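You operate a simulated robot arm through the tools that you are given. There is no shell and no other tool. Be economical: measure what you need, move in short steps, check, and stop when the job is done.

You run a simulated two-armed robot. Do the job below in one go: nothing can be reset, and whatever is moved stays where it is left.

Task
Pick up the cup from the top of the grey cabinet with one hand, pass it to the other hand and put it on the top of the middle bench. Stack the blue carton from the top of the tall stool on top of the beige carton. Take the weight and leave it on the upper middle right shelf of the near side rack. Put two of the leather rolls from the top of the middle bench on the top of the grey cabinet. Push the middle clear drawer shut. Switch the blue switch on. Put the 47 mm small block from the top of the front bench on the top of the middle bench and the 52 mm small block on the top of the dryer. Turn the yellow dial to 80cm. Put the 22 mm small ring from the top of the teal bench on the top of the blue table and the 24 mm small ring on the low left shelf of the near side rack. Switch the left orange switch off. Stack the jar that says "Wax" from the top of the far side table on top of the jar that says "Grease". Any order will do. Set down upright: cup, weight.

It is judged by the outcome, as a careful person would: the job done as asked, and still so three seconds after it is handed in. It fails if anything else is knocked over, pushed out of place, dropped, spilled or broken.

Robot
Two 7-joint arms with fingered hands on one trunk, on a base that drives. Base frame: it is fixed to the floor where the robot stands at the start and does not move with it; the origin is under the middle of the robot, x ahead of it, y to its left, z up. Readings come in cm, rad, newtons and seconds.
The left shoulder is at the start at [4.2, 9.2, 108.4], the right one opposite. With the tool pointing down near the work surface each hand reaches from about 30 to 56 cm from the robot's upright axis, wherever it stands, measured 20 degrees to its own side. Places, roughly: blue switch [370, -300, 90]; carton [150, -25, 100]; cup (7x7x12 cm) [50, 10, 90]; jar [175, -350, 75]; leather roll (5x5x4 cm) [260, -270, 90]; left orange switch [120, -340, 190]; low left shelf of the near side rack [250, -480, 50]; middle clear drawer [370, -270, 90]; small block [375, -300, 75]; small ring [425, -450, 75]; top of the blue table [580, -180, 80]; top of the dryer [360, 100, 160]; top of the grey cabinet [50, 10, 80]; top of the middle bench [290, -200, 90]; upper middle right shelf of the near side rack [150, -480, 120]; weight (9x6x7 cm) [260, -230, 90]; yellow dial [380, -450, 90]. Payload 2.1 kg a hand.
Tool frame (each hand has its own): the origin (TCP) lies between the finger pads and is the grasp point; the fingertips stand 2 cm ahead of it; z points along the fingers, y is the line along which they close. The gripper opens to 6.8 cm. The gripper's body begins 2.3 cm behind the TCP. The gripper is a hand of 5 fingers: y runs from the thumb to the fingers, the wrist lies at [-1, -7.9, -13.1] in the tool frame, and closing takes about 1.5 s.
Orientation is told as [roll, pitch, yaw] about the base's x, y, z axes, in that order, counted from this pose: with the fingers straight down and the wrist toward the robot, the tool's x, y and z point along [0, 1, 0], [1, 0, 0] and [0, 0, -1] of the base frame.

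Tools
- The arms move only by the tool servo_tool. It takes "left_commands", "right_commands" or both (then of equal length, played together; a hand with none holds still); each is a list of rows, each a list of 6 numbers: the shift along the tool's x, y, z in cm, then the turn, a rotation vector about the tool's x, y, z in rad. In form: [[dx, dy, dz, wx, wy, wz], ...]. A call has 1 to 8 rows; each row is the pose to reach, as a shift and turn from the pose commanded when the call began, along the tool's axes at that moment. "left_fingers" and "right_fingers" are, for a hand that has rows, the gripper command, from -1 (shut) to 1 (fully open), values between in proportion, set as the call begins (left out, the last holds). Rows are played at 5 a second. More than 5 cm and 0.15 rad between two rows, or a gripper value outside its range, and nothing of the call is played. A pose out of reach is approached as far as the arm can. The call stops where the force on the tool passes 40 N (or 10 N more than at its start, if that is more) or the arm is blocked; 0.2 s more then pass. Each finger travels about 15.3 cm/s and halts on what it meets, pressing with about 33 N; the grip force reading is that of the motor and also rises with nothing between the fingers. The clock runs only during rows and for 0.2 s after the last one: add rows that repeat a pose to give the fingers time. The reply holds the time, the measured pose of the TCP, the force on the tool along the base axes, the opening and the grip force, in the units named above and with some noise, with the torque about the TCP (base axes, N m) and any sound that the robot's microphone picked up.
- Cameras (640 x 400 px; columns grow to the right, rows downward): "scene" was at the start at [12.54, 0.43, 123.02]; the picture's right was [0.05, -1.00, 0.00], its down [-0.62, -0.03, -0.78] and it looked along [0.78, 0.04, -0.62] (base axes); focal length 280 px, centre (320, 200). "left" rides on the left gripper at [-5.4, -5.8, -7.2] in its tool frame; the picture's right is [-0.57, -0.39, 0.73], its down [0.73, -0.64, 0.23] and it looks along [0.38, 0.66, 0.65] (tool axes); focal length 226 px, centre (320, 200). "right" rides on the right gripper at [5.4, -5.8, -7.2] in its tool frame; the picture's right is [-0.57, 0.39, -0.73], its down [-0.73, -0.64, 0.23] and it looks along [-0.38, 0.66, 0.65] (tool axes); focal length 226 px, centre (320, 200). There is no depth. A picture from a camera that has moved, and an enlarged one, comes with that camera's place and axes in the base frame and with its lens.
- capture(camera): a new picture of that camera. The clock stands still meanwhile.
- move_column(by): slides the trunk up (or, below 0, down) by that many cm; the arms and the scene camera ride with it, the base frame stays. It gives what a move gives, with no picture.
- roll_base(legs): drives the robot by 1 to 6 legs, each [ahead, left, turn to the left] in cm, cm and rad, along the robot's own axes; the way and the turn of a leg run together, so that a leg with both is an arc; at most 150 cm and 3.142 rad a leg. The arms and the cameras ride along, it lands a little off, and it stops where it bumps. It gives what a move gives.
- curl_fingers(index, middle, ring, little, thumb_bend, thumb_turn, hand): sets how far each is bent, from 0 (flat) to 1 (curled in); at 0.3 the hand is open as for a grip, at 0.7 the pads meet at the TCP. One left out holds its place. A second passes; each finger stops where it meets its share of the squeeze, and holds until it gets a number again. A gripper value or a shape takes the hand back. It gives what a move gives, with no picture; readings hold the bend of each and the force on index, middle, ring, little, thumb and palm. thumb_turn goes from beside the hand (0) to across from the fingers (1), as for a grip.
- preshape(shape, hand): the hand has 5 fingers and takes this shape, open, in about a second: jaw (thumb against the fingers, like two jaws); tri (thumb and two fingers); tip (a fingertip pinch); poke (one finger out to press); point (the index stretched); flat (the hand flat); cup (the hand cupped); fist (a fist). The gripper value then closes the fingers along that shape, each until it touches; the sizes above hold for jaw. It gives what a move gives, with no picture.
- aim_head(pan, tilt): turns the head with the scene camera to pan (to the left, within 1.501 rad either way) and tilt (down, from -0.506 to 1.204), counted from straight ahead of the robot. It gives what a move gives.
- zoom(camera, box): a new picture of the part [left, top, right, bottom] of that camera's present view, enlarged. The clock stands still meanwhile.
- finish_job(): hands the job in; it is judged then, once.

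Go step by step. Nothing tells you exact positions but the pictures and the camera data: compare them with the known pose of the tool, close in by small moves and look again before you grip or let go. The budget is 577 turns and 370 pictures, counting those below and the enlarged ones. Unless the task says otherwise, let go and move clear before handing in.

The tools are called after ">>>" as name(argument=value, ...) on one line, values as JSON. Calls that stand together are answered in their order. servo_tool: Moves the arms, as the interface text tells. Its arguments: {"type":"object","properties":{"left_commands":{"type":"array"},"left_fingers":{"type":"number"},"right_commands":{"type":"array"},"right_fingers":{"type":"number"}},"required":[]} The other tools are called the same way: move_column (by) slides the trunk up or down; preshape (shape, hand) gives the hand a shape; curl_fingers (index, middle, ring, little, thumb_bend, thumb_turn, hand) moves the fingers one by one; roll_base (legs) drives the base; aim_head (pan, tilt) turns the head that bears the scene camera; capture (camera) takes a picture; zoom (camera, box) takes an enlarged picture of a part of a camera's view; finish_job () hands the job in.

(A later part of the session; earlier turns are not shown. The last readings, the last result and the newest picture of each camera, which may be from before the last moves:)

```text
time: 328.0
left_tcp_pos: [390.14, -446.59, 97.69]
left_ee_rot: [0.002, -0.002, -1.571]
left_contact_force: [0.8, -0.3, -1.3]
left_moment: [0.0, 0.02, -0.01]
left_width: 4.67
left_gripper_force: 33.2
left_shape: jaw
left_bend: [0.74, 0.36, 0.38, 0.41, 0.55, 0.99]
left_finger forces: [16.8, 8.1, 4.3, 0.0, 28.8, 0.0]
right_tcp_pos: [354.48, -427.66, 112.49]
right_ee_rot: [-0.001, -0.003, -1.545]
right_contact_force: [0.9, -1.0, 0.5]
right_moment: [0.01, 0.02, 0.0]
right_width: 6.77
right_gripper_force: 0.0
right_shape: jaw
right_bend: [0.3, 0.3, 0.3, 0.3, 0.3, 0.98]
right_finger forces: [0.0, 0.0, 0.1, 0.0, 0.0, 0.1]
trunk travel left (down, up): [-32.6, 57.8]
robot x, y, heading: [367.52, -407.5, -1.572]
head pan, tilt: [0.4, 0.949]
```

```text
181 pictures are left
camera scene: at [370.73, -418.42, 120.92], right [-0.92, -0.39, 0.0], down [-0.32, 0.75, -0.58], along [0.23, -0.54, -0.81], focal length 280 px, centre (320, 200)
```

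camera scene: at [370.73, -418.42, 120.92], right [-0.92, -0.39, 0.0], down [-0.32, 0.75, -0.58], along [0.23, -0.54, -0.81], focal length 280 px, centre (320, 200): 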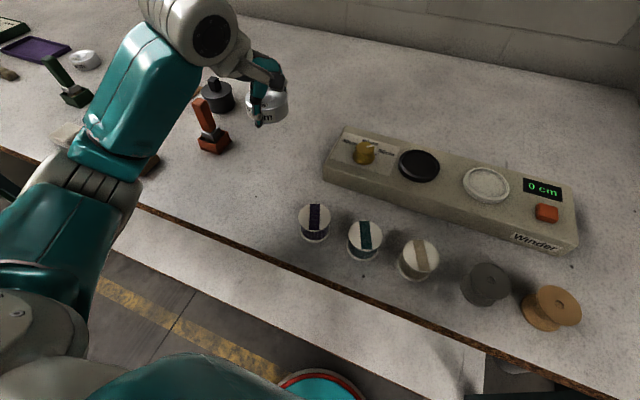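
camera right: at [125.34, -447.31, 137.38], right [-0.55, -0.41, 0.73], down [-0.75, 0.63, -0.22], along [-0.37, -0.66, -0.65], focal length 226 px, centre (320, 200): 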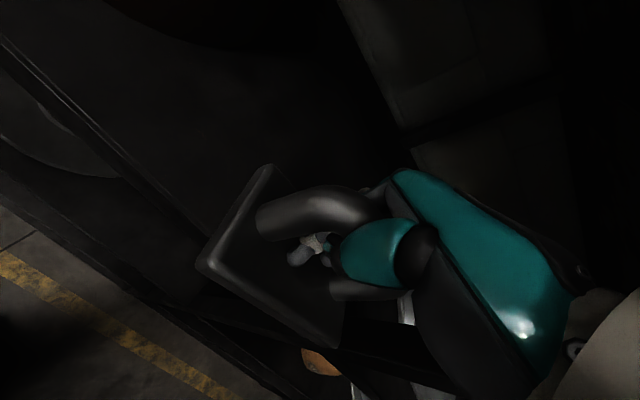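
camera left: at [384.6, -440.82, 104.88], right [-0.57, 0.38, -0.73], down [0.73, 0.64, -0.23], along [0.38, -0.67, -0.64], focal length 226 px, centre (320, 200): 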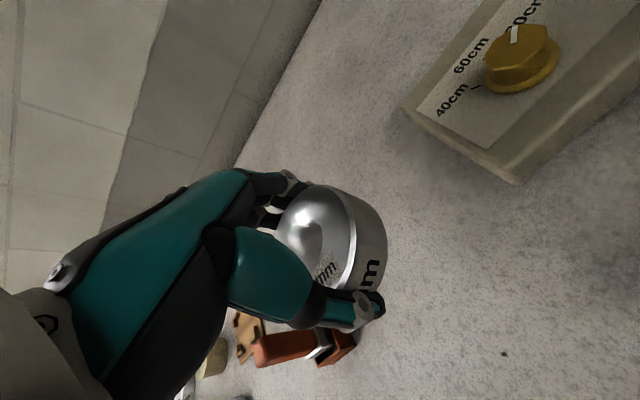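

>>> servo_tool(left_commands=[[0, -3, -3, 0, 0, 0], [0, -6, -6, 0, 0, 0], [0, -9, -9, 0, 0, 0], [-2, -12, -12, 0, 0, 0]])

>>> roll_base(legs=[[0, 90, 0]])

>>> aim_head(pan=-0.2, tilt=0.95)

>>> capture(camera="scene")

```text
time: 329.0
left_tcp_pos: [387.98, -434.7, 109.67]
left_ee_rot: [0.001, -0.003, -1.568]
left_contact_force: [0.2, 0.3, -0.7]
left_moment: [-0.01, 0.03, -0.01]
left_width: 4.64
left_gripper_force: 33.5
left_shape: jaw
left_bend: [0.74, 0.36, 0.38, 0.41, 0.56, 0.99]
left_finger forces: [16.4, 8.3, 4.2, 0.0, 28.2, 0.1]
right_tcp_pos: [354.63, -427.64, 112.43]
right_ee_rot: [-0.001, -0.001, -1.543]
right_contact_force: [0.1, -0.2, 0.1]
right_moment: [0.03, -0.02, -0.01]
right_width: 6.78
right_gripper_force: 0.0
right_shape: jaw
right_bend: [0.3, 0.3, 0.3, 0.3, 0.3, 0.98]
right_finger forces: [0.0, 0.0, 0.0, 0.1, 0.1, 0.0]
trunk travel left (down, up): [-32.6, 57.8]
robot x, y, heading: [367.53, -407.67, -1.568]
head pan, tilt: [0.4, 0.949]
```

```text
time: 333.8
left_tcp_pos: [477.69, -435.73, 109.67]
left_ee_rot: [0.002, -0.004, -1.584]
left_contact_force: [1.0, -1.5, -1.5]
left_moment: [0.01, -0.02, 0.0]
left_width: 4.65
left_gripper_force: 33.1
left_shape: jaw
left_bend: [0.74, 0.36, 0.38, 0.41, 0.56, 0.99]
left_finger forces: [16.4, 8.3, 4.2, 0.0, 28.2, 0.0]
right_tcp_pos: [444.3, -428.24, 112.39]
right_ee_rot: [-0.001, -0.002, -1.559]
right_contact_force: [-0.6, -0.6, 0.3]
right_moment: [0.01, 0.03, -0.02]
right_width: 6.78
right_gripper_force: 0.1
right_shape: jaw
right_bend: [0.3, 0.3, 0.3, 0.3, 0.3, 0.98]
right_finger forces: [0.0, 0.0, 0.1, 0.0, 0.0, 0.0]
trunk travel left (down, up): [-32.6, 57.8]
robot x, y, heading: [457.87, -408.71, -1.586]
head pan, tilt: [0.4, 0.949]
```

```text
time: 334.8
left_tcp_pos: [477.56, -435.78, 109.86]
left_ee_rot: [0.003, -0.003, -1.585]
left_contact_force: [-0.6, -0.4, -1.3]
left_moment: [0.02, 0.01, -0.02]
left_width: 4.65
left_gripper_force: 33.1
left_shape: jaw
left_bend: [0.74, 0.36, 0.38, 0.41, 0.56, 0.99]
left_finger forces: [16.4, 8.3, 4.1, 0.1, 28.2, 0.0]
right_tcp_pos: [444.24, -428.03, 112.36]
right_ee_rot: [-0.003, -0.003, -1.558]
right_contact_force: [-0.5, 0.2, -0.2]
right_moment: [0.0, 0.0, 0.02]
right_width: 6.8
right_gripper_force: 0.1
right_shape: jaw
right_bend: [0.3, 0.3, 0.3, 0.3, 0.3, 0.98]
right_finger forces: [0.0, 0.1, 0.1, 0.1, 0.0, 0.1]
trunk travel left (down, up): [-32.6, 57.8]
robot x, y, heading: [457.88, -408.63, -1.587]
head pan, tilt: [-0.201, 0.949]
```

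```text
180 pictures are left
camera scene: at [456.23, -419.52, 120.93], right [-0.98, 0.21, 0.0], down [0.17, 0.79, -0.58], along [-0.12, -0.57, -0.81], focal length 280 px, centre (320, 200)
```

scene: 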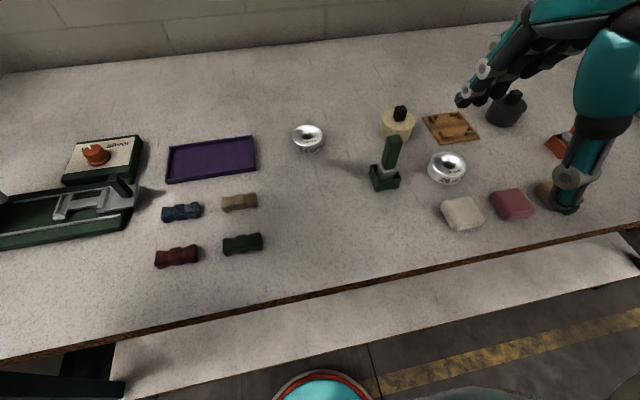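

>>> zoom(camera="scene", box=[285, 115, 335, 160])

>>> roll_base(legs=[[2.5, 0, 0.015]])

>>> curl_fingers(hand="right", index=0.1, middle=0.1, ring=0.1, little=0.1, thumb_bend=0.1, thumb_turn=1)

>>> servo_tool(right_commands=[[1, 4, 0, 0, 0, 0], [2, 8, 0, 0, 0, 0], [3, 12, 0, 0, 0, 0], [4, 16, 2, 0, 0, 0], [5, 20, 5, 0, 0, 0], [6, 24, 7.5, 0, 0, 0], [6.3, 27.6, 10.5, 0, 0, 0]])

>>> capture(camera="right")

>>> capture(camera="scene")

```text
8.89 times, centred on (310, 138) of scene
camera zoom: at [456.23, -419.52, 120.93], right [-0.98, 0.21, 0.0], down [0.17, 0.79, -0.58], along [-0.12, -0.57, -0.81], focal length 2491 px, centre (409, 756)
```

zoom: 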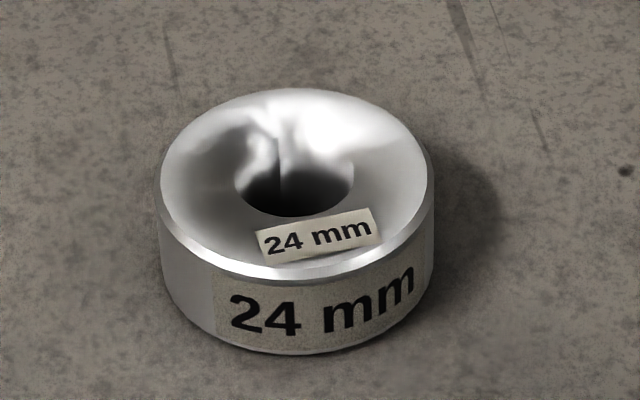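

```text
time: 335.6
left_tcp_pos: [477.82, -437.91, 109.74]
left_ee_rot: [0.003, -0.003, -1.568]
left_contact_force: [0.4, -0.2, -1.1]
left_moment: [0.0, 0.01, -0.03]
left_width: 4.65
left_gripper_force: 33.0
left_shape: jaw
left_bend: [0.74, 0.36, 0.38, 0.41, 0.56, 0.99]
left_finger forces: [16.6, 8.3, 4.2, 0.0, 28.2, 0.1]
right_tcp_pos: [444.54, -430.86, 112.41]
right_ee_rot: [-0.001, -0.001, -1.545]
right_contact_force: [-0.4, 0.0, 0.2]
right_moment: [0.05, 0.01, 0.0]
right_width: 6.79
right_gripper_force: 0.0
right_shape: jaw
right_bend: [0.3, 0.3, 0.3, 0.3, 0.3, 0.98]
right_finger forces: [0.0, 0.0, 0.1, 0.1, 0.1, 0.1]
trunk travel left (down, up): [-32.6, 57.8]
robot x, y, heading: [457.65, -410.78, -1.569]
head pan, tilt: [-0.201, 0.949]
```

```text
time: 336.6
left_tcp_pos: [477.99, -437.97, 109.8]
left_ee_rot: [0.001, -0.003, -1.569]
left_contact_force: [-1.0, -0.1, -1.6]
left_moment: [0.01, 0.01, 0.01]
left_width: 4.66
left_gripper_force: 33.6
left_shape: jaw
left_bend: [0.74, 0.36, 0.38, 0.41, 0.56, 0.99]
left_finger forces: [16.5, 8.3, 4.2, 0.0, 28.3, 0.0]
right_tcp_pos: [444.62, -430.87, 112.35]
right_ee_rot: [-0.001, -0.002, -1.542]
right_contact_force: [0.8, -0.1, 0.8]
right_moment: [0.02, -0.01, 0.0]
right_width: 9.07
right_gripper_force: 0.0
right_shape: fingers
right_bend: [0.1, 0.1, 0.1, 0.1, 0.1, 0.96]
right_finger forces: [0.1, 0.1, 0.1, 0.1, 0.0, 0.0]
trunk travel left (down, up): [-32.6, 57.8]
robot x, y, heading: [457.85, -410.96, -1.573]
head pan, tilt: [-0.201, 0.949]
```

```text
refused: row 5 steps farther than a row can; nothing moved
```

```text
178 pictures are left
camera right: at [449.89, -424.82, 119.46], right [-0.55, -0.4, 0.73], down [-0.75, 0.62, -0.23], along [-0.36, -0.67, -0.64], focal length 226 px, centre (320, 200)
```

right: 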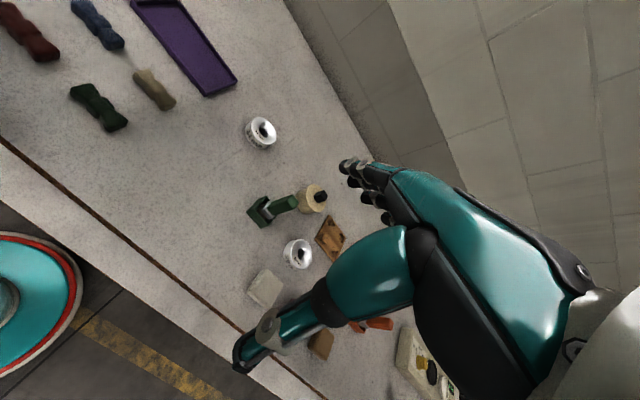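

```text
177 pictures are left
camera scene: at [456.38, -422.06, 120.93], right [-0.98, 0.2, 0.0], down [0.16, 0.8, -0.58], along [-0.12, -0.57, -0.81], focal length 280 px, centre (320, 200)
```

scene: 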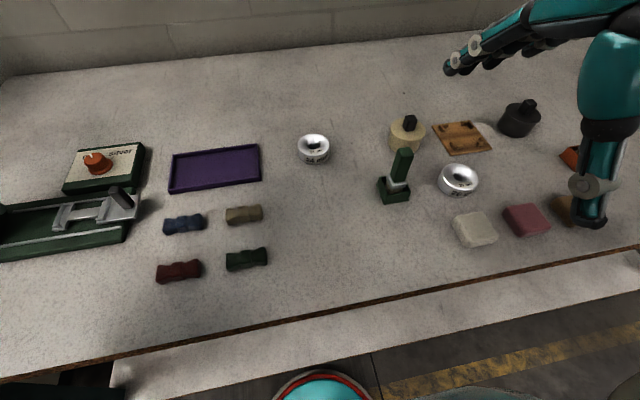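

>>> servo_tool(right_commands=[[0.7, 3.95, 0.6, 0, 0, 0], [1.4, 7.9, 1.2, 0, 0, 0], [2.1, 11.85, 2, 0, 0, 0], [2.8, 15.8, 3.5, 0, 0, 0], [3.5, 19.75, 5.5, 0, 0, 0], [4.2, 23.7, 7.5, 0, 0, 0], [4.9, 27.6, 10, 0, 0, 0.02]])

>>> capture(camera="right")

>>> zoom(camera="scene", box=[240, 60, 440, 220])

```text
time: 338.2
left_tcp_pos: [477.96, -437.98, 109.76]
left_ee_rot: [0.001, -0.004, -1.569]
left_contact_force: [-0.8, 0.1, -1.4]
left_moment: [-0.01, -0.03, -0.04]
left_width: 4.65
left_gripper_force: 32.9
left_shape: jaw
left_bend: [0.74, 0.36, 0.38, 0.41, 0.56, 0.99]
left_finger forces: [16.4, 8.3, 4.2, 0.0, 28.2, 0.0]
right_tcp_pos: [450.28, -458.46, 102.45]
right_ee_rot: [-0.004, -0.002, -1.562]
right_contact_force: [0.4, -0.1, -0.1]
right_moment: [0.02, -0.03, 0.02]
right_width: 9.09
right_gripper_force: 0.1
right_shape: fingers
right_bend: [0.1, 0.1, 0.1, 0.1, 0.1, 0.96]
right_finger forces: [0.0, 0.1, 0.1, 0.1, 0.1, 0.0]
trunk travel left (down, up): [-32.6, 57.8]
robot x, y, heading: [457.68, -411.19, -1.575]
head pan, tilt: [-0.201, 0.949]
```

```text
176 pictures are left
camera right: at [455.75, -452.5, 109.45], right [-0.56, -0.39, 0.73], down [-0.74, 0.63, -0.23], along [-0.37, -0.67, -0.64], focal length 226 px, centre (320, 200)
```

right: 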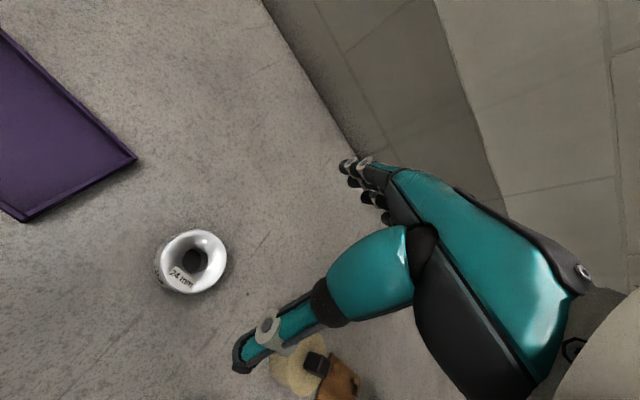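

```text
2.50 times, centred on (340, 140) of scene
camera zoom: at [456.39, -422.07, 120.93], right [-0.98, 0.2, 0.0], down [0.16, 0.8, -0.58], along [-0.12, -0.57, -0.81], focal length 701 px, centre (270, 350)
```

zoom: 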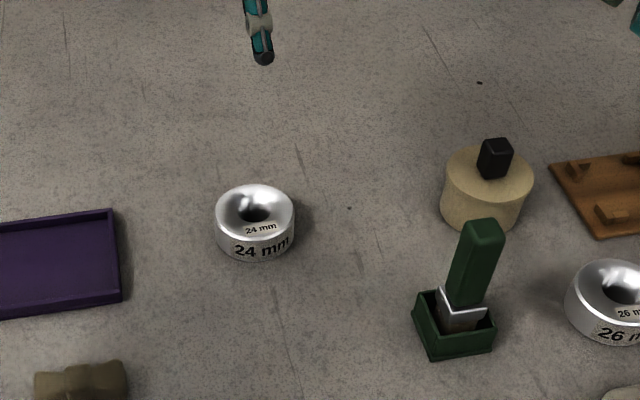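

>>> servo_tool(right_commands=[[-0.1, 0.5, 4, 0, 0, 0], [-0.1, 0.5, 8, 0, 0, 0], [-0.1, 0.5, 12, 0, 0, 0], [-0.1, 0.5, 16, 0, 0, 0], [-0.1, 0.5, 16, 0, 0, 0]])

>>> capture(camera="right")

>>> servo_tool(right_commands=[[0, 0, 0, 0, 0, 0], [0, 0, 0, 0, 0, 0], [0, 0, 0, 0, 0, 0], [0, 0, 0, 0, 0, 0], [0, 0, 0, 0, 0, 0], [0, 0, 0, 0, 0, 0], [0, 0, 0, 0, 0, 0], [0, 0, 0, 0, 0, 0]], right_fingers=-1)

>>> servo_tool(right_commands=[[0, 0, -1, 0, 0, 0], [0, 0, -4, 0, 0, 0], [0, 0, -8, 0, 0, 0], [0, 0, -12, 0, 0, 0], [0, 0, -16, 0, 0, 0]])

>>> capture(camera="right")

```text
time: 339.4
left_tcp_pos: [477.95, -438.05, 109.79]
left_ee_rot: [0.001, -0.005, -1.569]
left_contact_force: [0.1, 0.8, -1.7]
left_moment: [-0.01, -0.04, -0.01]
left_width: 4.64
left_gripper_force: 33.0
left_shape: jaw
left_bend: [0.74, 0.36, 0.38, 0.41, 0.56, 0.99]
left_finger forces: [16.4, 8.3, 4.3, 0.0, 28.2, 0.0]
right_tcp_pos: [450.2, -458.83, 86.48]
right_ee_rot: [-0.001, -0.002, -1.562]
right_contact_force: [-0.5, 0.3, 1.0]
right_moment: [-0.01, 0.01, 0.01]
right_width: 9.11
right_gripper_force: 0.0
right_shape: fingers
right_bend: [0.1, 0.1, 0.1, 0.1, 0.1, 0.96]
right_finger forces: [0.0, 0.1, 0.0, 0.0, 0.0, 0.1]
trunk travel left (down, up): [-32.6, 57.8]
robot x, y, heading: [457.81, -411.04, -1.571]
head pan, tilt: [-0.201, 0.949]
```

```text
174 pictures are left
camera right: at [455.65, -452.91, 93.6], right [-0.56, -0.39, 0.73], down [-0.74, 0.63, -0.23], along [-0.37, -0.67, -0.64], focal length 226 px, centre (320, 200)
```

right: 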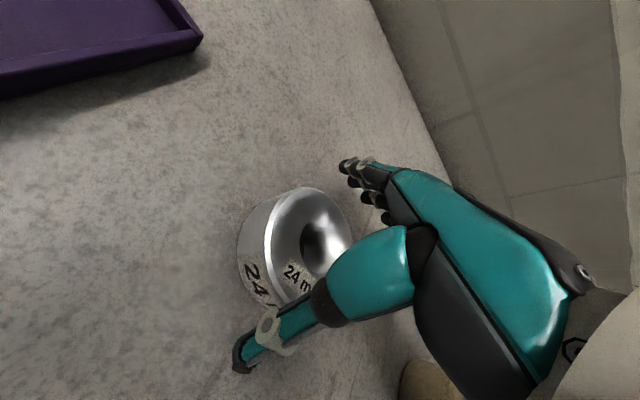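

```text
time: 341.2
left_tcp_pos: [478.12, -437.92, 109.65]
left_ee_rot: [0.002, -0.004, -1.569]
left_contact_force: [-0.7, -0.7, -1.4]
left_moment: [-0.01, 0.02, -0.05]
left_width: 4.65
left_gripper_force: 33.1
left_shape: jaw
left_bend: [0.74, 0.36, 0.38, 0.41, 0.56, 0.99]
left_finger forces: [16.5, 8.2, 4.3, 0.0, 28.1, 0.0]
right_tcp_pos: [450.18, -458.9, 86.56]
right_ee_rot: [-0.002, -0.002, -1.562]
right_contact_force: [-0.4, -0.1, 0.1]
right_moment: [-0.03, -0.02, -0.03]
right_width: 5.02
right_gripper_force: 33.6
right_shape: jaw
right_bend: [0.27, 0.37, 0.38, 0.41, 0.49, 0.98]
right_finger forces: [16.2, 9.0, 4.0, 0.0, 29.0, 0.0]
trunk travel left (down, up): [-32.6, 57.8]
robot x, y, heading: [457.48, -410.99, -1.566]
head pan, tilt: [-0.201, 0.949]
```

```text
time: 342.4
left_tcp_pos: [478.02, -437.97, 109.76]
left_ee_rot: [0.001, -0.003, -1.569]
left_contact_force: [-0.4, -0.7, -0.8]
left_moment: [0.01, 0.0, 0.02]
left_width: 4.67
left_gripper_force: 32.9
left_shape: jaw
left_bend: [0.74, 0.36, 0.38, 0.41, 0.56, 0.99]
left_finger forces: [16.4, 8.3, 4.3, 0.1, 28.3, 0.0]
right_tcp_pos: [450.29, -458.94, 102.39]
right_ee_rot: [-0.001, -0.002, -1.563]
right_contact_force: [0.3, -0.3, -1.9]
right_moment: [0.04, -0.01, -0.01]
right_width: 5.02
right_gripper_force: 33.4
right_shape: jaw
right_bend: [0.27, 0.37, 0.39, 0.41, 0.49, 0.98]
right_finger forces: [16.0, 8.9, 4.1, 0.1, 28.8, 0.1]
trunk travel left (down, up): [-32.6, 57.8]
robot x, y, heading: [457.76, -410.89, -1.57]
head pan, tilt: [-0.201, 0.949]
```

```text
173 pictures are left
camera right: at [455.74, -452.99, 109.52], right [-0.56, -0.39, 0.73], down [-0.74, 0.63, -0.23], along [-0.37, -0.67, -0.64], focal length 226 px, centre (320, 200)
```

right: 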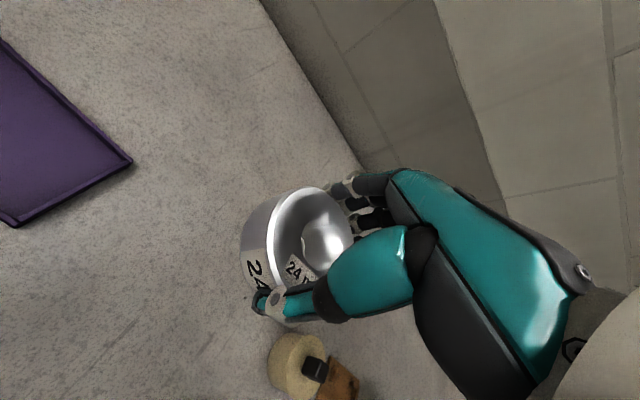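

Both rings are held. I'm heading to the rack's left bay to put the 24 mm ring on the low left shelf.

>>> servo_tool(right_commands=[[0, -3, -3, 0, 0, 0], [0, -7, -6, 0, 0, 0], [0, -11, -8, 0, 0, 0], [0, -15, -10, 0, 0, 0], [-3, -19, -10, 0, 0, 0], [-6, -23, -10, 0, 0, 0]])

>>> roll_base(legs=[[-5, 0, 0], [0, -145, 0], [0, -60, 0]])

>>> aim_head(pan=0, tilt=0.75)

>>> capture(camera="scene")

```text
time: 343.8
left_tcp_pos: [478.04, -438.04, 109.78]
left_ee_rot: [0.002, -0.003, -1.569]
left_contact_force: [1.0, -0.6, -1.6]
left_moment: [0.0, 0.01, 0.0]
left_width: 4.65
left_gripper_force: 33.4
left_shape: jaw
left_bend: [0.74, 0.36, 0.38, 0.41, 0.56, 0.99]
left_finger forces: [16.4, 8.3, 4.3, 0.1, 28.1, 0.0]
right_tcp_pos: [444.11, -435.88, 112.33]
right_ee_rot: [-0.003, -0.003, -1.564]
right_contact_force: [-0.1, 0.9, -1.6]
right_moment: [0.0, 0.01, -0.02]
right_width: 5.0
right_gripper_force: 33.0
right_shape: jaw
right_bend: [0.27, 0.37, 0.39, 0.41, 0.49, 0.98]
right_finger forces: [15.9, 8.9, 4.2, 0.0, 29.0, 0.0]
trunk travel left (down, up): [-32.6, 57.8]
robot x, y, heading: [457.76, -410.94, -1.57]
head pan, tilt: [-0.201, 0.949]
```

```text
time: 354.5
left_tcp_pos: [273.01, -436.95, 109.74]
left_ee_rot: [0.002, -0.004, -1.528]
left_contact_force: [0.4, -0.7, -1.8]
left_moment: [0.0, -0.01, -0.01]
left_width: 4.62
left_gripper_force: 33.0
left_shape: jaw
left_bend: [0.74, 0.36, 0.38, 0.41, 0.56, 0.99]
left_finger forces: [16.5, 8.3, 4.4, 0.0, 28.2, 0.1]
right_tcp_pos: [239.19, -436.37, 112.27]
right_ee_rot: [-0.002, 0.0, -1.519]
right_contact_force: [-0.4, 0.3, -0.9]
right_moment: [-0.02, 0.01, -0.05]
right_width: 5.0
right_gripper_force: 32.8
right_shape: jaw
right_bend: [0.27, 0.37, 0.39, 0.41, 0.49, 0.98]
right_finger forces: [16.0, 8.8, 4.2, 0.0, 28.9, 0.0]
trunk travel left (down, up): [-32.6, 57.8]
robot x, y, heading: [252.13, -410.83, -1.529]
head pan, tilt: [-0.201, 0.949]
```

```text
time: 355.3
left_tcp_pos: [273.01, -436.87, 109.73]
left_ee_rot: [0.003, -0.004, -1.527]
left_contact_force: [-0.1, 0.4, -1.1]
left_moment: [-0.03, -0.01, -0.01]
left_width: 4.64
left_gripper_force: 32.5
left_shape: jaw
left_bend: [0.74, 0.36, 0.38, 0.41, 0.56, 0.99]
left_finger forces: [16.4, 8.3, 4.3, 0.1, 28.2, 0.1]
right_tcp_pos: [239.24, -436.31, 112.41]
right_ee_rot: [-0.003, -0.001, -1.521]
right_contact_force: [-0.5, -0.5, -1.9]
right_moment: [0.02, 0.02, -0.01]
right_width: 4.98
right_gripper_force: 33.2
right_shape: jaw
right_bend: [0.27, 0.37, 0.39, 0.41, 0.49, 0.98]
right_finger forces: [16.1, 8.9, 4.2, 0.1, 28.8, 0.1]
trunk travel left (down, up): [-32.6, 57.8]
robot x, y, heading: [251.73, -410.94, -1.531]
head pan, tilt: [0.0, 0.75]
```

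```text
172 pictures are left
camera scene: at [252.3, -423.09, 122.47], right [-1.0, -0.04, 0.0], down [-0.03, 0.68, -0.73], along [0.03, -0.73, -0.68], focal length 280 px, centre (320, 200)
```

scene: 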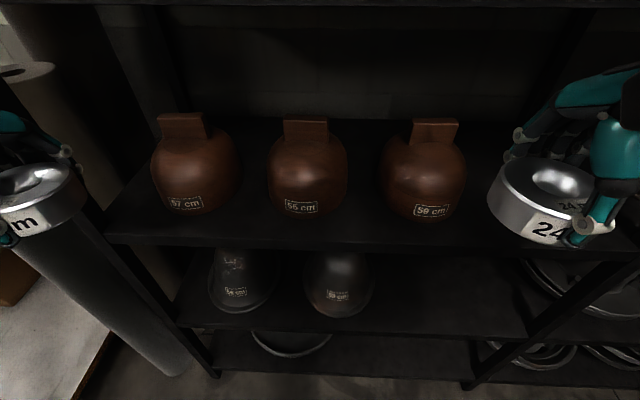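

>>> servo_tool(left_commands=[[0, -3, -3, 0, 0, 0], [0, -6, -6, 0, 0, 0], [0, -8, -10, 0, 0, 0], [0, -8, -13, 0, 0, 0]])

>>> roll_base(legs=[[0, -19, -0.04], [3, 0, 0]])

>>> move_column(by=-30)

>>> aim_head(pan=-0.2, tilt=0.6)

>>> capture(camera="scene")

```text
time: 356.3
left_tcp_pos: [272.31, -429.57, 122.17]
left_ee_rot: [0.0, -0.003, -1.53]
left_contact_force: [-0.3, 0.2, -1.5]
left_moment: [-0.01, -0.02, -0.03]
left_width: 4.62
left_gripper_force: 32.9
left_shape: jaw
left_bend: [0.74, 0.36, 0.38, 0.41, 0.56, 0.99]
left_finger forces: [16.3, 8.3, 4.4, 0.0, 27.9, 0.0]
left hand out of reach, approached as far as the arm can: row 4
right_tcp_pos: [239.07, -436.46, 112.27]
right_ee_rot: [0.0, -0.001, -1.521]
right_contact_force: [0.1, -0.2, -2.0]
right_moment: [-0.02, -0.03, 0.02]
right_width: 4.97
right_gripper_force: 33.0
right_shape: jaw
right_bend: [0.27, 0.37, 0.39, 0.41, 0.49, 0.98]
right_finger forces: [15.9, 9.0, 4.2, 0.0, 28.9, 0.0]
trunk travel left (down, up): [-32.6, 57.8]
robot x, y, heading: [251.8, -410.72, -1.528]
head pan, tilt: [0.0, 0.75]
```

```text
time: 358.3
left_tcp_pos: [252.33, -433.79, 122.18]
left_ee_rot: [0.0, -0.003, -1.568]
left_contact_force: [-0.4, 1.1, -1.5]
left_moment: [-0.01, -0.04, 0.05]
left_width: 4.64
left_gripper_force: 32.9
left_shape: jaw
left_bend: [0.74, 0.36, 0.38, 0.41, 0.56, 0.99]
left_finger forces: [16.3, 8.3, 4.4, 0.0, 28.0, 0.1]
right_tcp_pos: [218.87, -439.34, 112.31]
right_ee_rot: [-0.001, -0.002, -1.56]
right_contact_force: [-0.3, 0.4, -1.5]
right_moment: [0.01, -0.01, 0.01]
right_width: 4.98
right_gripper_force: 33.6
right_shape: jaw
right_bend: [0.27, 0.37, 0.39, 0.41, 0.49, 0.98]
right_finger forces: [15.9, 8.9, 4.2, 0.1, 28.8, 0.0]
trunk travel left (down, up): [-32.6, 57.8]
robot x, y, heading: [232.39, -414.33, -1.568]
head pan, tilt: [0.0, 0.75]
```

```text
time: 361.3
left_tcp_pos: [252.34, -441.12, 88.13]
left_ee_rot: [-0.001, 0.214, -1.566]
left_contact_force: [0.3, -0.8, -1.5]
left_moment: [-0.01, 0.01, 0.05]
left_width: 4.62
left_gripper_force: 33.0
left_shape: jaw
left_bend: [0.74, 0.36, 0.38, 0.41, 0.56, 0.99]
left_finger forces: [16.3, 8.4, 4.4, 0.1, 27.9, 0.0]
right_tcp_pos: [218.81, -439.31, 82.5]
right_ee_rot: [-0.002, -0.002, -1.56]
right_contact_force: [-0.3, 0.4, -1.5]
right_moment: [0.01, 0.04, -0.03]
right_width: 4.99
right_gripper_force: 32.8
right_shape: jaw
right_bend: [0.27, 0.37, 0.39, 0.41, 0.49, 0.98]
right_finger forces: [16.0, 9.0, 4.3, 0.1, 28.9, 0.0]
trunk travel left (down, up): [-2.6, 87.8]
robot x, y, heading: [232.45, -414.31, -1.565]
head pan, tilt: [0.0, 0.75]
```

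```text
time: 362.0
left_tcp_pos: [252.29, -441.09, 88.16]
left_ee_rot: [-0.002, 0.214, -1.568]
left_contact_force: [-0.7, 0.6, -1.3]
left_moment: [-0.02, 0.02, 0.04]
left_width: 4.63
left_gripper_force: 33.4
left_shape: jaw
left_bend: [0.74, 0.36, 0.38, 0.41, 0.56, 0.99]
left_finger forces: [16.3, 8.3, 4.3, 0.0, 27.8, 0.0]
right_tcp_pos: [218.86, -439.36, 82.33]
right_ee_rot: [-0.002, -0.004, -1.56]
right_contact_force: [-0.1, -0.1, -1.7]
right_moment: [0.0, -0.03, -0.03]
right_width: 4.96
right_gripper_force: 33.5
right_shape: jaw
right_bend: [0.27, 0.37, 0.39, 0.41, 0.49, 0.98]
right_finger forces: [16.0, 9.0, 4.3, 0.1, 28.9, 0.0]
trunk travel left (down, up): [-2.6, 87.8]
robot x, y, heading: [232.45, -414.38, -1.569]
head pan, tilt: [-0.201, 0.6]
```

```text
171 pictures are left
camera scene: at [230.78, -433.65, 93.16], right [-0.98, 0.2, 0.0], down [0.11, 0.55, -0.82], along [-0.16, -0.81, -0.57], focal length 280 px, centre (320, 200)
```

scene: 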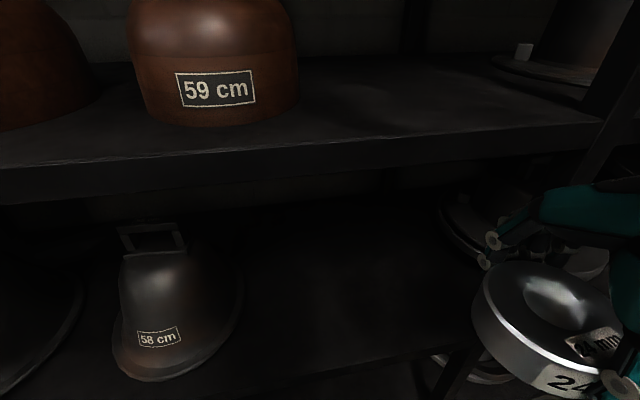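

>>> servo_tool(right_commands=[[0, 0, 4.5, 0, 0, 0], [0, 0, 9, 0, 0, 0], [0, 0, 13.5, 0, 0, 0], [0, 0, 18, 0, 0, 0], [0, 0, 22.5, 0, 0, 0], [0, 0, 26, 0, 0, 0], [0.5, 4, 26, 0, 0, 0], [1, 8, 26, 0, 0, 0]])

>>> aim_head(pan=-0.2, tilt=0.85)

>>> capture(camera="scene")

>>> capture(camera="right")

```text
time: 363.8
left_tcp_pos: [252.39, -441.17, 88.11]
left_ee_rot: [0.0, 0.216, -1.568]
left_contact_force: [0.6, -0.8, -0.8]
left_moment: [0.0, 0.01, 0.0]
left_width: 4.66
left_gripper_force: 33.0
left_shape: jaw
left_bend: [0.74, 0.36, 0.38, 0.41, 0.56, 0.99]
left_finger forces: [16.4, 8.3, 4.5, 0.0, 27.8, 0.0]
right_tcp_pos: [219.86, -447.46, 56.25]
right_ee_rot: [-0.003, -0.001, -1.561]
right_contact_force: [0.3, -0.3, -1.9]
right_moment: [0.0, 0.0, 0.01]
right_width: 4.88
right_gripper_force: 33.3
right_shape: jaw
right_bend: [0.27, 0.38, 0.39, 0.41, 0.49, 0.98]
right_finger forces: [15.5, 8.6, 4.3, 0.1, 27.9, 0.0]
right hand out of reach, approached as far as the arm can: row 1, 2, 3, 4, 5, 6, 7
trunk travel left (down, up): [-2.6, 87.8]
robot x, y, heading: [232.26, -414.41, -1.566]
head pan, tilt: [-0.201, 0.6]
```

```text
time: 364.6
left_tcp_pos: [252.26, -441.13, 88.09]
left_ee_rot: [-0.002, 0.215, -1.566]
left_contact_force: [-0.7, -0.5, -2.2]
left_moment: [-0.01, 0.03, -0.02]
left_width: 4.66
left_gripper_force: 32.9
left_shape: jaw
left_bend: [0.74, 0.36, 0.38, 0.41, 0.56, 0.99]
left_finger forces: [16.3, 8.4, 4.4, 0.1, 27.8, 0.0]
right_tcp_pos: [219.82, -447.29, 56.26]
right_ee_rot: [-0.002, -0.002, -1.56]
right_contact_force: [-0.3, -0.3, -2.1]
right_moment: [-0.04, 0.0, 0.01]
right_width: 4.92
right_gripper_force: 32.8
right_shape: jaw
right_bend: [0.27, 0.38, 0.39, 0.41, 0.49, 0.98]
right_finger forces: [15.6, 8.7, 4.4, 0.0, 27.8, 0.1]
trunk travel left (down, up): [-2.6, 87.8]
robot x, y, heading: [232.23, -414.67, -1.563]
head pan, tilt: [-0.201, 0.85]
```

```text
170 pictures are left
camera scene: at [230.98, -432.66, 91.08], right [-0.98, 0.2, 0.0], down [0.15, 0.74, -0.66], along [-0.13, -0.65, -0.75], focal length 280 px, centre (320, 200)
```

scene: 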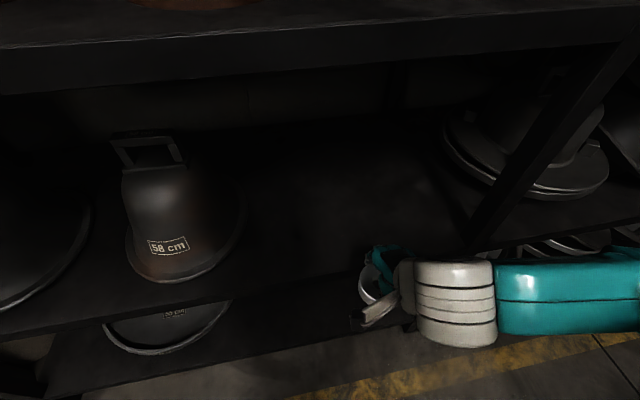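

```text
169 pictures are left
camera right: at [225.27, -441.44, 63.3], right [-0.56, -0.39, 0.73], down [-0.74, 0.63, -0.23], along [-0.37, -0.67, -0.64], focal length 226 px, centre (320, 200)
```

right: 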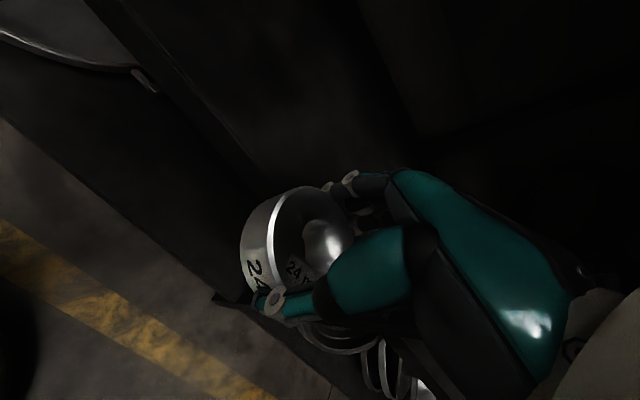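

>>> servo_tool(right_commands=[[0.3, 4, 0, 0, 0, 0], [0.6, 8, 0, 0, 0, 0], [0.8, 12, 0, 0, 0, 0], [1, 16, 0, 0, 0, 0], [1, 17, 0, 0, 0, 0]])

>>> capture(camera="scene")

>>> capture(camera="right")

```text
time: 365.8
left_tcp_pos: [252.33, -441.29, 88.13]
left_ee_rot: [-0.002, 0.214, -1.57]
left_contact_force: [0.8, -0.6, -1.5]
left_moment: [0.0, 0.0, -0.02]
left_width: 4.64
left_gripper_force: 32.8
left_shape: jaw
left_bend: [0.74, 0.36, 0.38, 0.41, 0.56, 0.99]
left_finger forces: [16.3, 8.4, 4.5, 0.0, 27.9, 0.0]
right_tcp_pos: [221.07, -464.44, 56.42]
right_ee_rot: [-0.002, -0.002, -1.557]
right_contact_force: [0.8, 0.3, -1.2]
right_moment: [-0.01, 0.03, 0.05]
right_width: 4.89
right_gripper_force: 33.2
right_shape: jaw
right_bend: [0.73, 0.38, 0.39, 0.41, 0.5, 0.98]
right_finger forces: [15.5, 8.7, 4.5, 0.0, 27.8, 0.0]
trunk travel left (down, up): [-2.6, 87.8]
robot x, y, heading: [232.5, -414.24, -1.567]
head pan, tilt: [-0.201, 0.85]
```

```text
168 pictures are left
camera scene: at [230.98, -432.66, 91.07], right [-0.98, 0.2, 0.0], down [0.15, 0.74, -0.66], along [-0.13, -0.65, -0.75], focal length 280 px, centre (320, 200)
```

scene: 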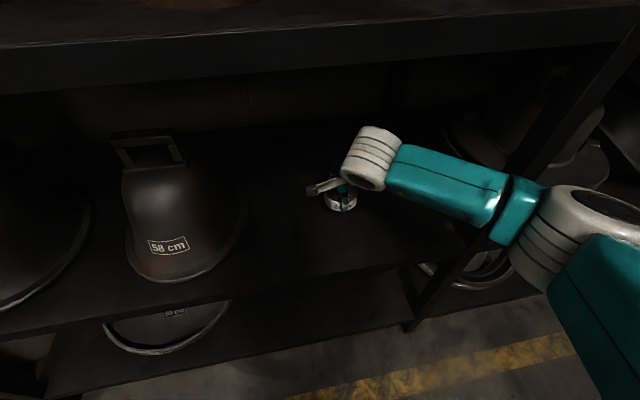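

```text
167 pictures are left
camera right: at [226.5, -458.4, 63.5], right [-0.56, -0.39, 0.73], down [-0.74, 0.63, -0.23], along [-0.37, -0.67, -0.64], focal length 226 px, centre (320, 200)
```

right: 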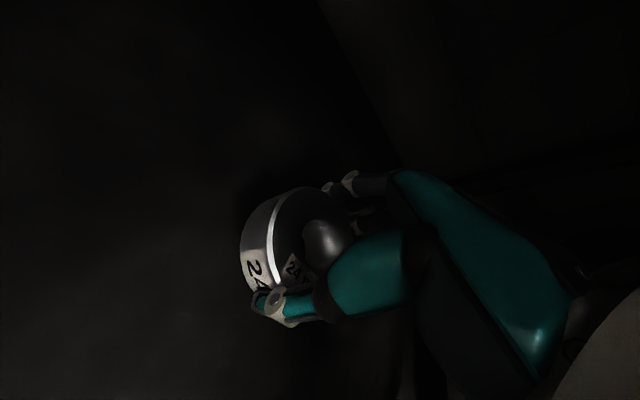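

>>> servo_tool(right_commands=[[0, 0, 1, 0, 0, 0], [0, 0, 2, 0, 0, 0], [0, 0, 3, 0, 0, 0], [0, 0, 4, 0, 0, 0], [0, 0, 4, 0, 0, 0]])

>>> servo_tool(right_commands=[[0, 0, 0.7, 0, 0, 0], [0, 0, 1.4, 0, 0, 0], [0, 0, 2.1, 0, 0, 0], [0, 0, 2.8, 0, 0, 0], [0, 0, 3.5, 0, 0, 0]])

>>> capture(camera="scene")

```text
time: 367.0
left_tcp_pos: [252.38, -441.12, 88.18]
left_ee_rot: [0.0, 0.212, -1.566]
left_contact_force: [0.2, -0.2, -1.8]
left_moment: [0.01, -0.02, -0.05]
left_width: 4.65
left_gripper_force: 32.5
left_shape: jaw
left_bend: [0.74, 0.36, 0.38, 0.41, 0.56, 0.99]
left_finger forces: [16.2, 8.4, 4.5, 0.0, 27.8, 0.0]
right_tcp_pos: [221.1, -464.46, 52.45]
right_ee_rot: [-0.002, -0.001, -1.561]
right_contact_force: [1.0, 0.8, -2.1]
right_moment: [0.05, -0.02, 0.03]
right_width: 4.9
right_gripper_force: 32.6
right_shape: jaw
right_bend: [0.73, 0.38, 0.39, 0.41, 0.5, 0.98]
right_finger forces: [15.5, 8.6, 4.5, 0.0, 27.7, 0.0]
trunk travel left (down, up): [-2.6, 87.8]
robot x, y, heading: [232.31, -414.11, -1.57]
head pan, tilt: [-0.201, 0.85]
```

```text
time: 367.8
left_tcp_pos: [252.24, -441.1, 88.22]
left_ee_rot: [-0.001, 0.213, -1.568]
left_contact_force: [0.9, -0.1, -1.5]
left_moment: [0.0, 0.02, 0.02]
left_width: 4.62
left_gripper_force: 32.9
left_shape: jaw
left_bend: [0.74, 0.36, 0.38, 0.41, 0.56, 0.99]
left_finger forces: [16.2, 8.3, 4.4, 0.0, 27.9, 0.0]
right_tcp_pos: [221.08, -464.74, 51.13]
right_ee_rot: [0.004, -0.022, -1.559]
right_contact_force: [-2.7, 5.4, 28.6]
right_moment: [0.14, 0.07, -0.02]
right_width: 4.57
right_gripper_force: 32.9
right_shape: jaw
right_bend: [0.74, 0.38, 0.4, 0.41, 0.52, 0.98]
right_finger forces: [14.9, 8.5, 5.4, 0.0, 33.7, 0.0]
trunk travel left (down, up): [-2.6, 87.8]
robot x, y, heading: [232.37, -414.45, -1.566]
head pan, tilt: [-0.201, 0.85]
stopped in row 4 (right hand): the force on the tool passed its limit at 44 N (the readings are from after the stop); the commanded pose is now the measured one
```

```text
166 pictures are left
camera scene: at [231.0, -432.44, 91.15], right [-0.98, 0.2, 0.0], down [0.15, 0.74, -0.66], along [-0.13, -0.65, -0.75], focal length 280 px, centre (320, 200)
```

scene: 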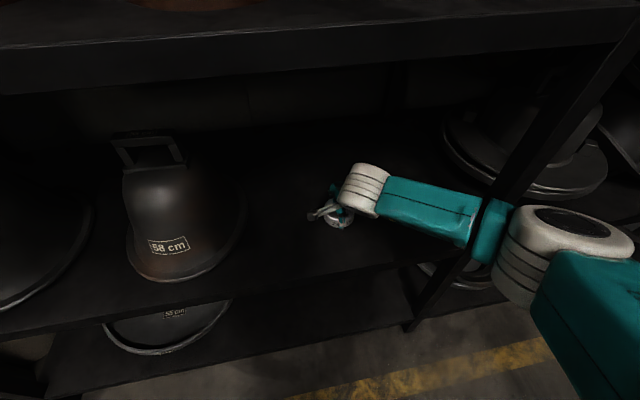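

>>> servo_tool(right_commands=[[0, 0, -0.3, 0, 0, 0], [0, 0, -0.3, 0, 0, 0], [0, 0, -0.3, 0, 0, 0], [0, 0, -0.3, 0, 0, 0]], right_fingers=1)

>>> servo_tool(right_commands=[[0, 0, -1, 0, 0, 0], [0, 0, -3, 0, 0, 0], [0, 0, -4.5, 0, 0, 0], [0, -3, -5, 0, 0, 0], [0, -7, -5, 0, 0, 0], [0, -11.5, -5, 0, 0, 0], [0, -16, -5, 0, 0, 0], [0, -20, -5, 0, 0, 0]])

>>> capture(camera="scene")

```text
time: 368.8
left_tcp_pos: [252.27, -441.15, 87.99]
left_ee_rot: [-0.003, 0.216, -1.568]
left_contact_force: [-0.3, -0.9, -0.8]
left_moment: [-0.02, 0.02, 0.01]
left_width: 4.62
left_gripper_force: 33.6
left_shape: jaw
left_bend: [0.74, 0.36, 0.38, 0.41, 0.56, 0.99]
left_finger forces: [16.4, 8.4, 4.5, 0.0, 27.9, 0.0]
right_tcp_pos: [221.16, -464.69, 50.89]
right_ee_rot: [-0.002, -0.013, -1.562]
right_contact_force: [0.1, 1.5, 0.2]
right_moment: [0.04, 0.02, 0.01]
right_width: 6.77
right_gripper_force: 0.1
right_shape: jaw
right_bend: [0.3, 0.3, 0.3, 0.3, 0.28, 0.97]
right_finger forces: [0.2, 0.0, 0.0, 0.0, 1.1, 0.1]
trunk travel left (down, up): [-2.6, 87.8]
robot x, y, heading: [232.32, -414.33, -1.57]
head pan, tilt: [-0.201, 0.85]
```

```text
time: 370.6
left_tcp_pos: [252.4, -441.02, 88.01]
left_ee_rot: [-0.001, 0.214, -1.568]
left_contact_force: [0.2, 0.5, -1.4]
left_moment: [-0.02, -0.01, 0.05]
left_width: 4.63
left_gripper_force: 33.0
left_shape: jaw
left_bend: [0.74, 0.36, 0.38, 0.41, 0.56, 0.99]
left_finger forces: [16.3, 8.5, 4.5, 0.0, 27.8, 0.0]
right_tcp_pos: [221.4, -445.92, 54.92]
right_ee_rot: [0.001, -0.012, -1.56]
right_contact_force: [-0.4, 0.1, 0.4]
right_moment: [0.02, 0.02, 0.02]
right_width: 6.79
right_gripper_force: 0.1
right_shape: jaw
right_bend: [0.3, 0.3, 0.3, 0.3, 0.3, 0.98]
right_finger forces: [0.1, 0.2, 0.0, 0.1, 0.0, 0.0]
right hand out of reach, approached as far as the arm can: row 8
trunk travel left (down, up): [-2.6, 87.8]
robot x, y, heading: [232.48, -414.3, -1.57]
head pan, tilt: [-0.201, 0.85]
```

```text
165 pictures are left
camera scene: at [230.98, -432.65, 91.08], right [-0.98, 0.2, 0.0], down [0.15, 0.74, -0.66], along [-0.13, -0.65, -0.75], focal length 280 px, centre (320, 200)
```

scene: 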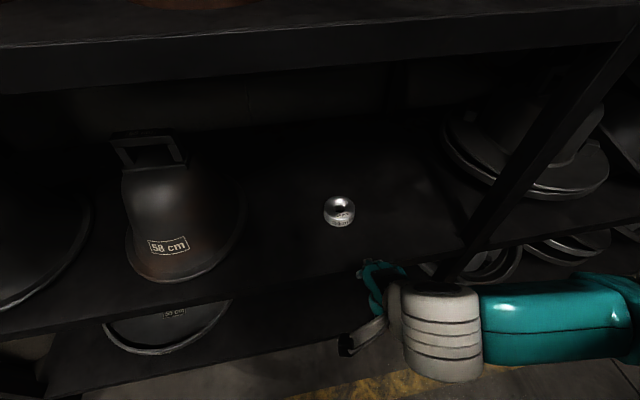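

The ring sits on the low left shelf. I'm backing off, raising, and going on to the front bench (switch, drawer, blocks).

>>> roll_base(legs=[[-10, 0, 0]])

>>> move_column(by=32)

>>> servo_tool(right_commands=[[0, 0, -4, 0.01, 0, 0], [0, 0, -8, 0.01, 0, 0], [0, 0, -12, 0.01, 0, 0], [0, 0, -16, 0.01, 0, 0], [0, 0, -20, 0.01, 0, 0], [0, 0, -24, 0.01, 0, 0]], left_commands=[[0, 0, 0, -0.04, 0, 0], [0, 0, 0, -0.08, 0, 0], [0, 0, 0, -0.12, 0, 0], [0, 0, 0, -0.16, 0, 0], [0, 0, 0, -0.2, 0, 0], [0, 0, 0, -0.214, 0, 0]])

>>> roll_base(legs=[[0, 110, 0], [0, 0, 3.14]])

>>> aim_head(pan=0, tilt=0.4)

>>> capture(camera="scene")

```text
time: 371.7
left_tcp_pos: [252.31, -431.36, 88.15]
left_ee_rot: [-0.002, 0.214, -1.567]
left_contact_force: [0.4, -0.1, -1.0]
left_moment: [0.01, 0.01, -0.02]
left_width: 4.65
left_gripper_force: 32.8
left_shape: jaw
left_bend: [0.74, 0.36, 0.38, 0.41, 0.56, 0.99]
left_finger forces: [16.3, 8.4, 4.5, 0.0, 27.8, 0.0]
right_tcp_pos: [221.36, -436.11, 54.86]
right_ee_rot: [0.002, -0.012, -1.561]
right_contact_force: [0.3, 0.6, 0.3]
right_moment: [0.0, 0.04, 0.0]
right_width: 6.8
right_gripper_force: 0.1
right_shape: jaw
right_bend: [0.3, 0.3, 0.3, 0.3, 0.3, 0.98]
right_finger forces: [0.0, 0.0, 0.0, 0.0, 0.0, 0.0]
trunk travel left (down, up): [-2.6, 87.8]
robot x, y, heading: [232.8, -404.62, -1.568]
head pan, tilt: [-0.201, 0.85]
```

```text
time: 374.9
left_tcp_pos: [252.35, -431.38, 120.13]
left_ee_rot: [-0.001, 0.215, -1.567]
left_contact_force: [-0.5, 0.2, -1.6]
left_moment: [0.02, -0.03, -0.01]
left_width: 4.64
left_gripper_force: 32.9
left_shape: jaw
left_bend: [0.74, 0.36, 0.38, 0.41, 0.56, 0.99]
left_finger forces: [16.2, 8.4, 4.6, 0.0, 27.8, 0.1]
right_tcp_pos: [221.3, -436.1, 87.01]
right_ee_rot: [0.002, -0.011, -1.558]
right_contact_force: [0.2, -0.7, 0.0]
right_moment: [-0.01, 0.02, 0.01]
right_width: 6.81
right_gripper_force: 0.1
right_shape: jaw
right_bend: [0.3, 0.3, 0.3, 0.3, 0.3, 0.98]
right_finger forces: [0.1, 0.0, 0.0, 0.0, 0.0, 0.0]
trunk travel left (down, up): [-34.6, 55.8]
robot x, y, heading: [232.2, -404.31, -1.568]
head pan, tilt: [-0.201, 0.85]
```

```text
time: 376.3
left_tcp_pos: [252.37, -431.36, 120.04]
left_ee_rot: [-0.002, 0.0, -1.566]
left_contact_force: [-0.7, -0.1, -1.0]
left_moment: [-0.02, 0.01, 0.02]
left_width: 4.64
left_gripper_force: 33.3
left_shape: jaw
left_bend: [0.74, 0.36, 0.38, 0.41, 0.56, 0.99]
left_finger forces: [16.1, 8.3, 4.6, 0.0, 27.9, 0.0]
right_tcp_pos: [221.18, -435.92, 110.99]
right_ee_rot: [0.001, -0.002, -1.558]
right_contact_force: [0.0, 0.0, 0.0]
right_moment: [0.02, 0.0, 0.0]
right_width: 6.8
right_gripper_force: 0.0
right_shape: jaw
right_bend: [0.3, 0.3, 0.3, 0.3, 0.3, 0.98]
right_finger forces: [0.0, 0.0, 0.0, 0.0, 0.0, 0.1]
trunk travel left (down, up): [-34.6, 55.8]
robot x, y, heading: [232.75, -404.41, -1.565]
head pan, tilt: [-0.201, 0.85]
```

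```text
time: 389.1
left_tcp_pos: [325.41, -376.54, 120.14]
left_ee_rot: [-0.002, 0.001, 1.481]
left_contact_force: [0.3, 0.7, -1.2]
left_moment: [0.03, 0.01, -0.01]
left_width: 4.6
left_gripper_force: 33.0
left_shape: jaw
left_bend: [0.74, 0.37, 0.38, 0.41, 0.57, 0.99]
left_finger forces: [16.0, 8.1, 4.2, 0.0, 27.2, 0.0]
right_tcp_pos: [356.86, -374.9, 110.93]
right_ee_rot: [0.001, 0.0, 1.489]
right_contact_force: [0.0, -0.3, 0.6]
right_moment: [-0.01, -0.01, -0.01]
right_width: 6.78
right_gripper_force: 0.1
right_shape: jaw
right_bend: [0.3, 0.3, 0.3, 0.3, 0.3, 0.98]
right_finger forces: [0.0, 0.0, 0.0, 0.0, 0.0, 0.0]
trunk travel left (down, up): [-34.6, 55.8]
robot x, y, heading: [342.74, -405.23, 1.482]
head pan, tilt: [-0.201, 0.85]
```

```text
time: 390.0
left_tcp_pos: [325.39, -376.66, 120.07]
left_ee_rot: [0.0, 0.002, 1.48]
left_contact_force: [0.6, 0.2, -1.6]
left_moment: [0.01, -0.03, 0.0]
left_width: 4.57
left_gripper_force: 32.6
left_shape: jaw
left_bend: [0.74, 0.37, 0.38, 0.41, 0.57, 0.99]
left_finger forces: [15.9, 8.2, 4.3, 0.1, 27.3, 0.0]
right_tcp_pos: [356.78, -374.88, 110.9]
right_ee_rot: [0.001, -0.002, 1.489]
right_contact_force: [-0.3, -0.3, 0.4]
right_moment: [-0.01, 0.01, 0.01]
right_width: 6.8
right_gripper_force: 0.0
right_shape: jaw
right_bend: [0.3, 0.3, 0.3, 0.3, 0.3, 0.98]
right_finger forces: [0.1, 0.1, 0.0, 0.1, 0.0, 0.1]
trunk travel left (down, up): [-34.6, 55.8]
robot x, y, heading: [342.83, -405.04, 1.482]
head pan, tilt: [0.0, 0.4]
```

```text
164 pictures are left
camera scene: at [343.87, -392.28, 127.6], right [1.0, -0.09, 0.0], down [-0.04, -0.39, -0.92], along [0.08, 0.92, -0.39], focal length 280 px, centre (320, 200)
```

scene: 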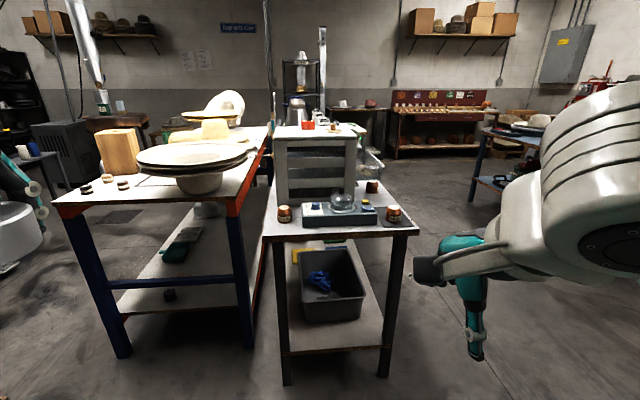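

>>> zoom(camera="scene", box=[240, 110, 440, 240])

```text
3.08 times, centred on (340, 175) of scene
camera zoom: at [343.87, -392.28, 127.6], right [1.0, -0.09, 0.0], down [-0.04, -0.39, -0.92], along [0.08, 0.92, -0.39], focal length 862 px, centre (258, 277)
```

zoom: 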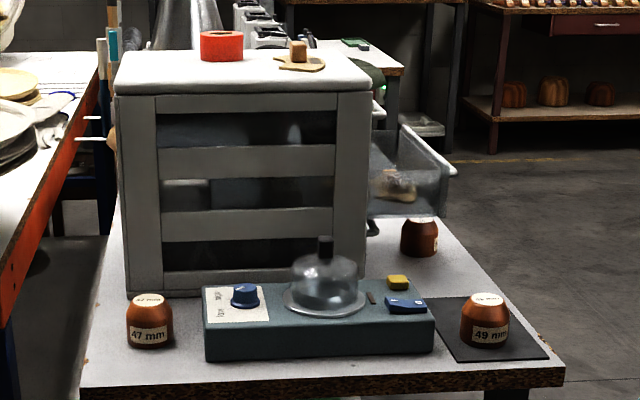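

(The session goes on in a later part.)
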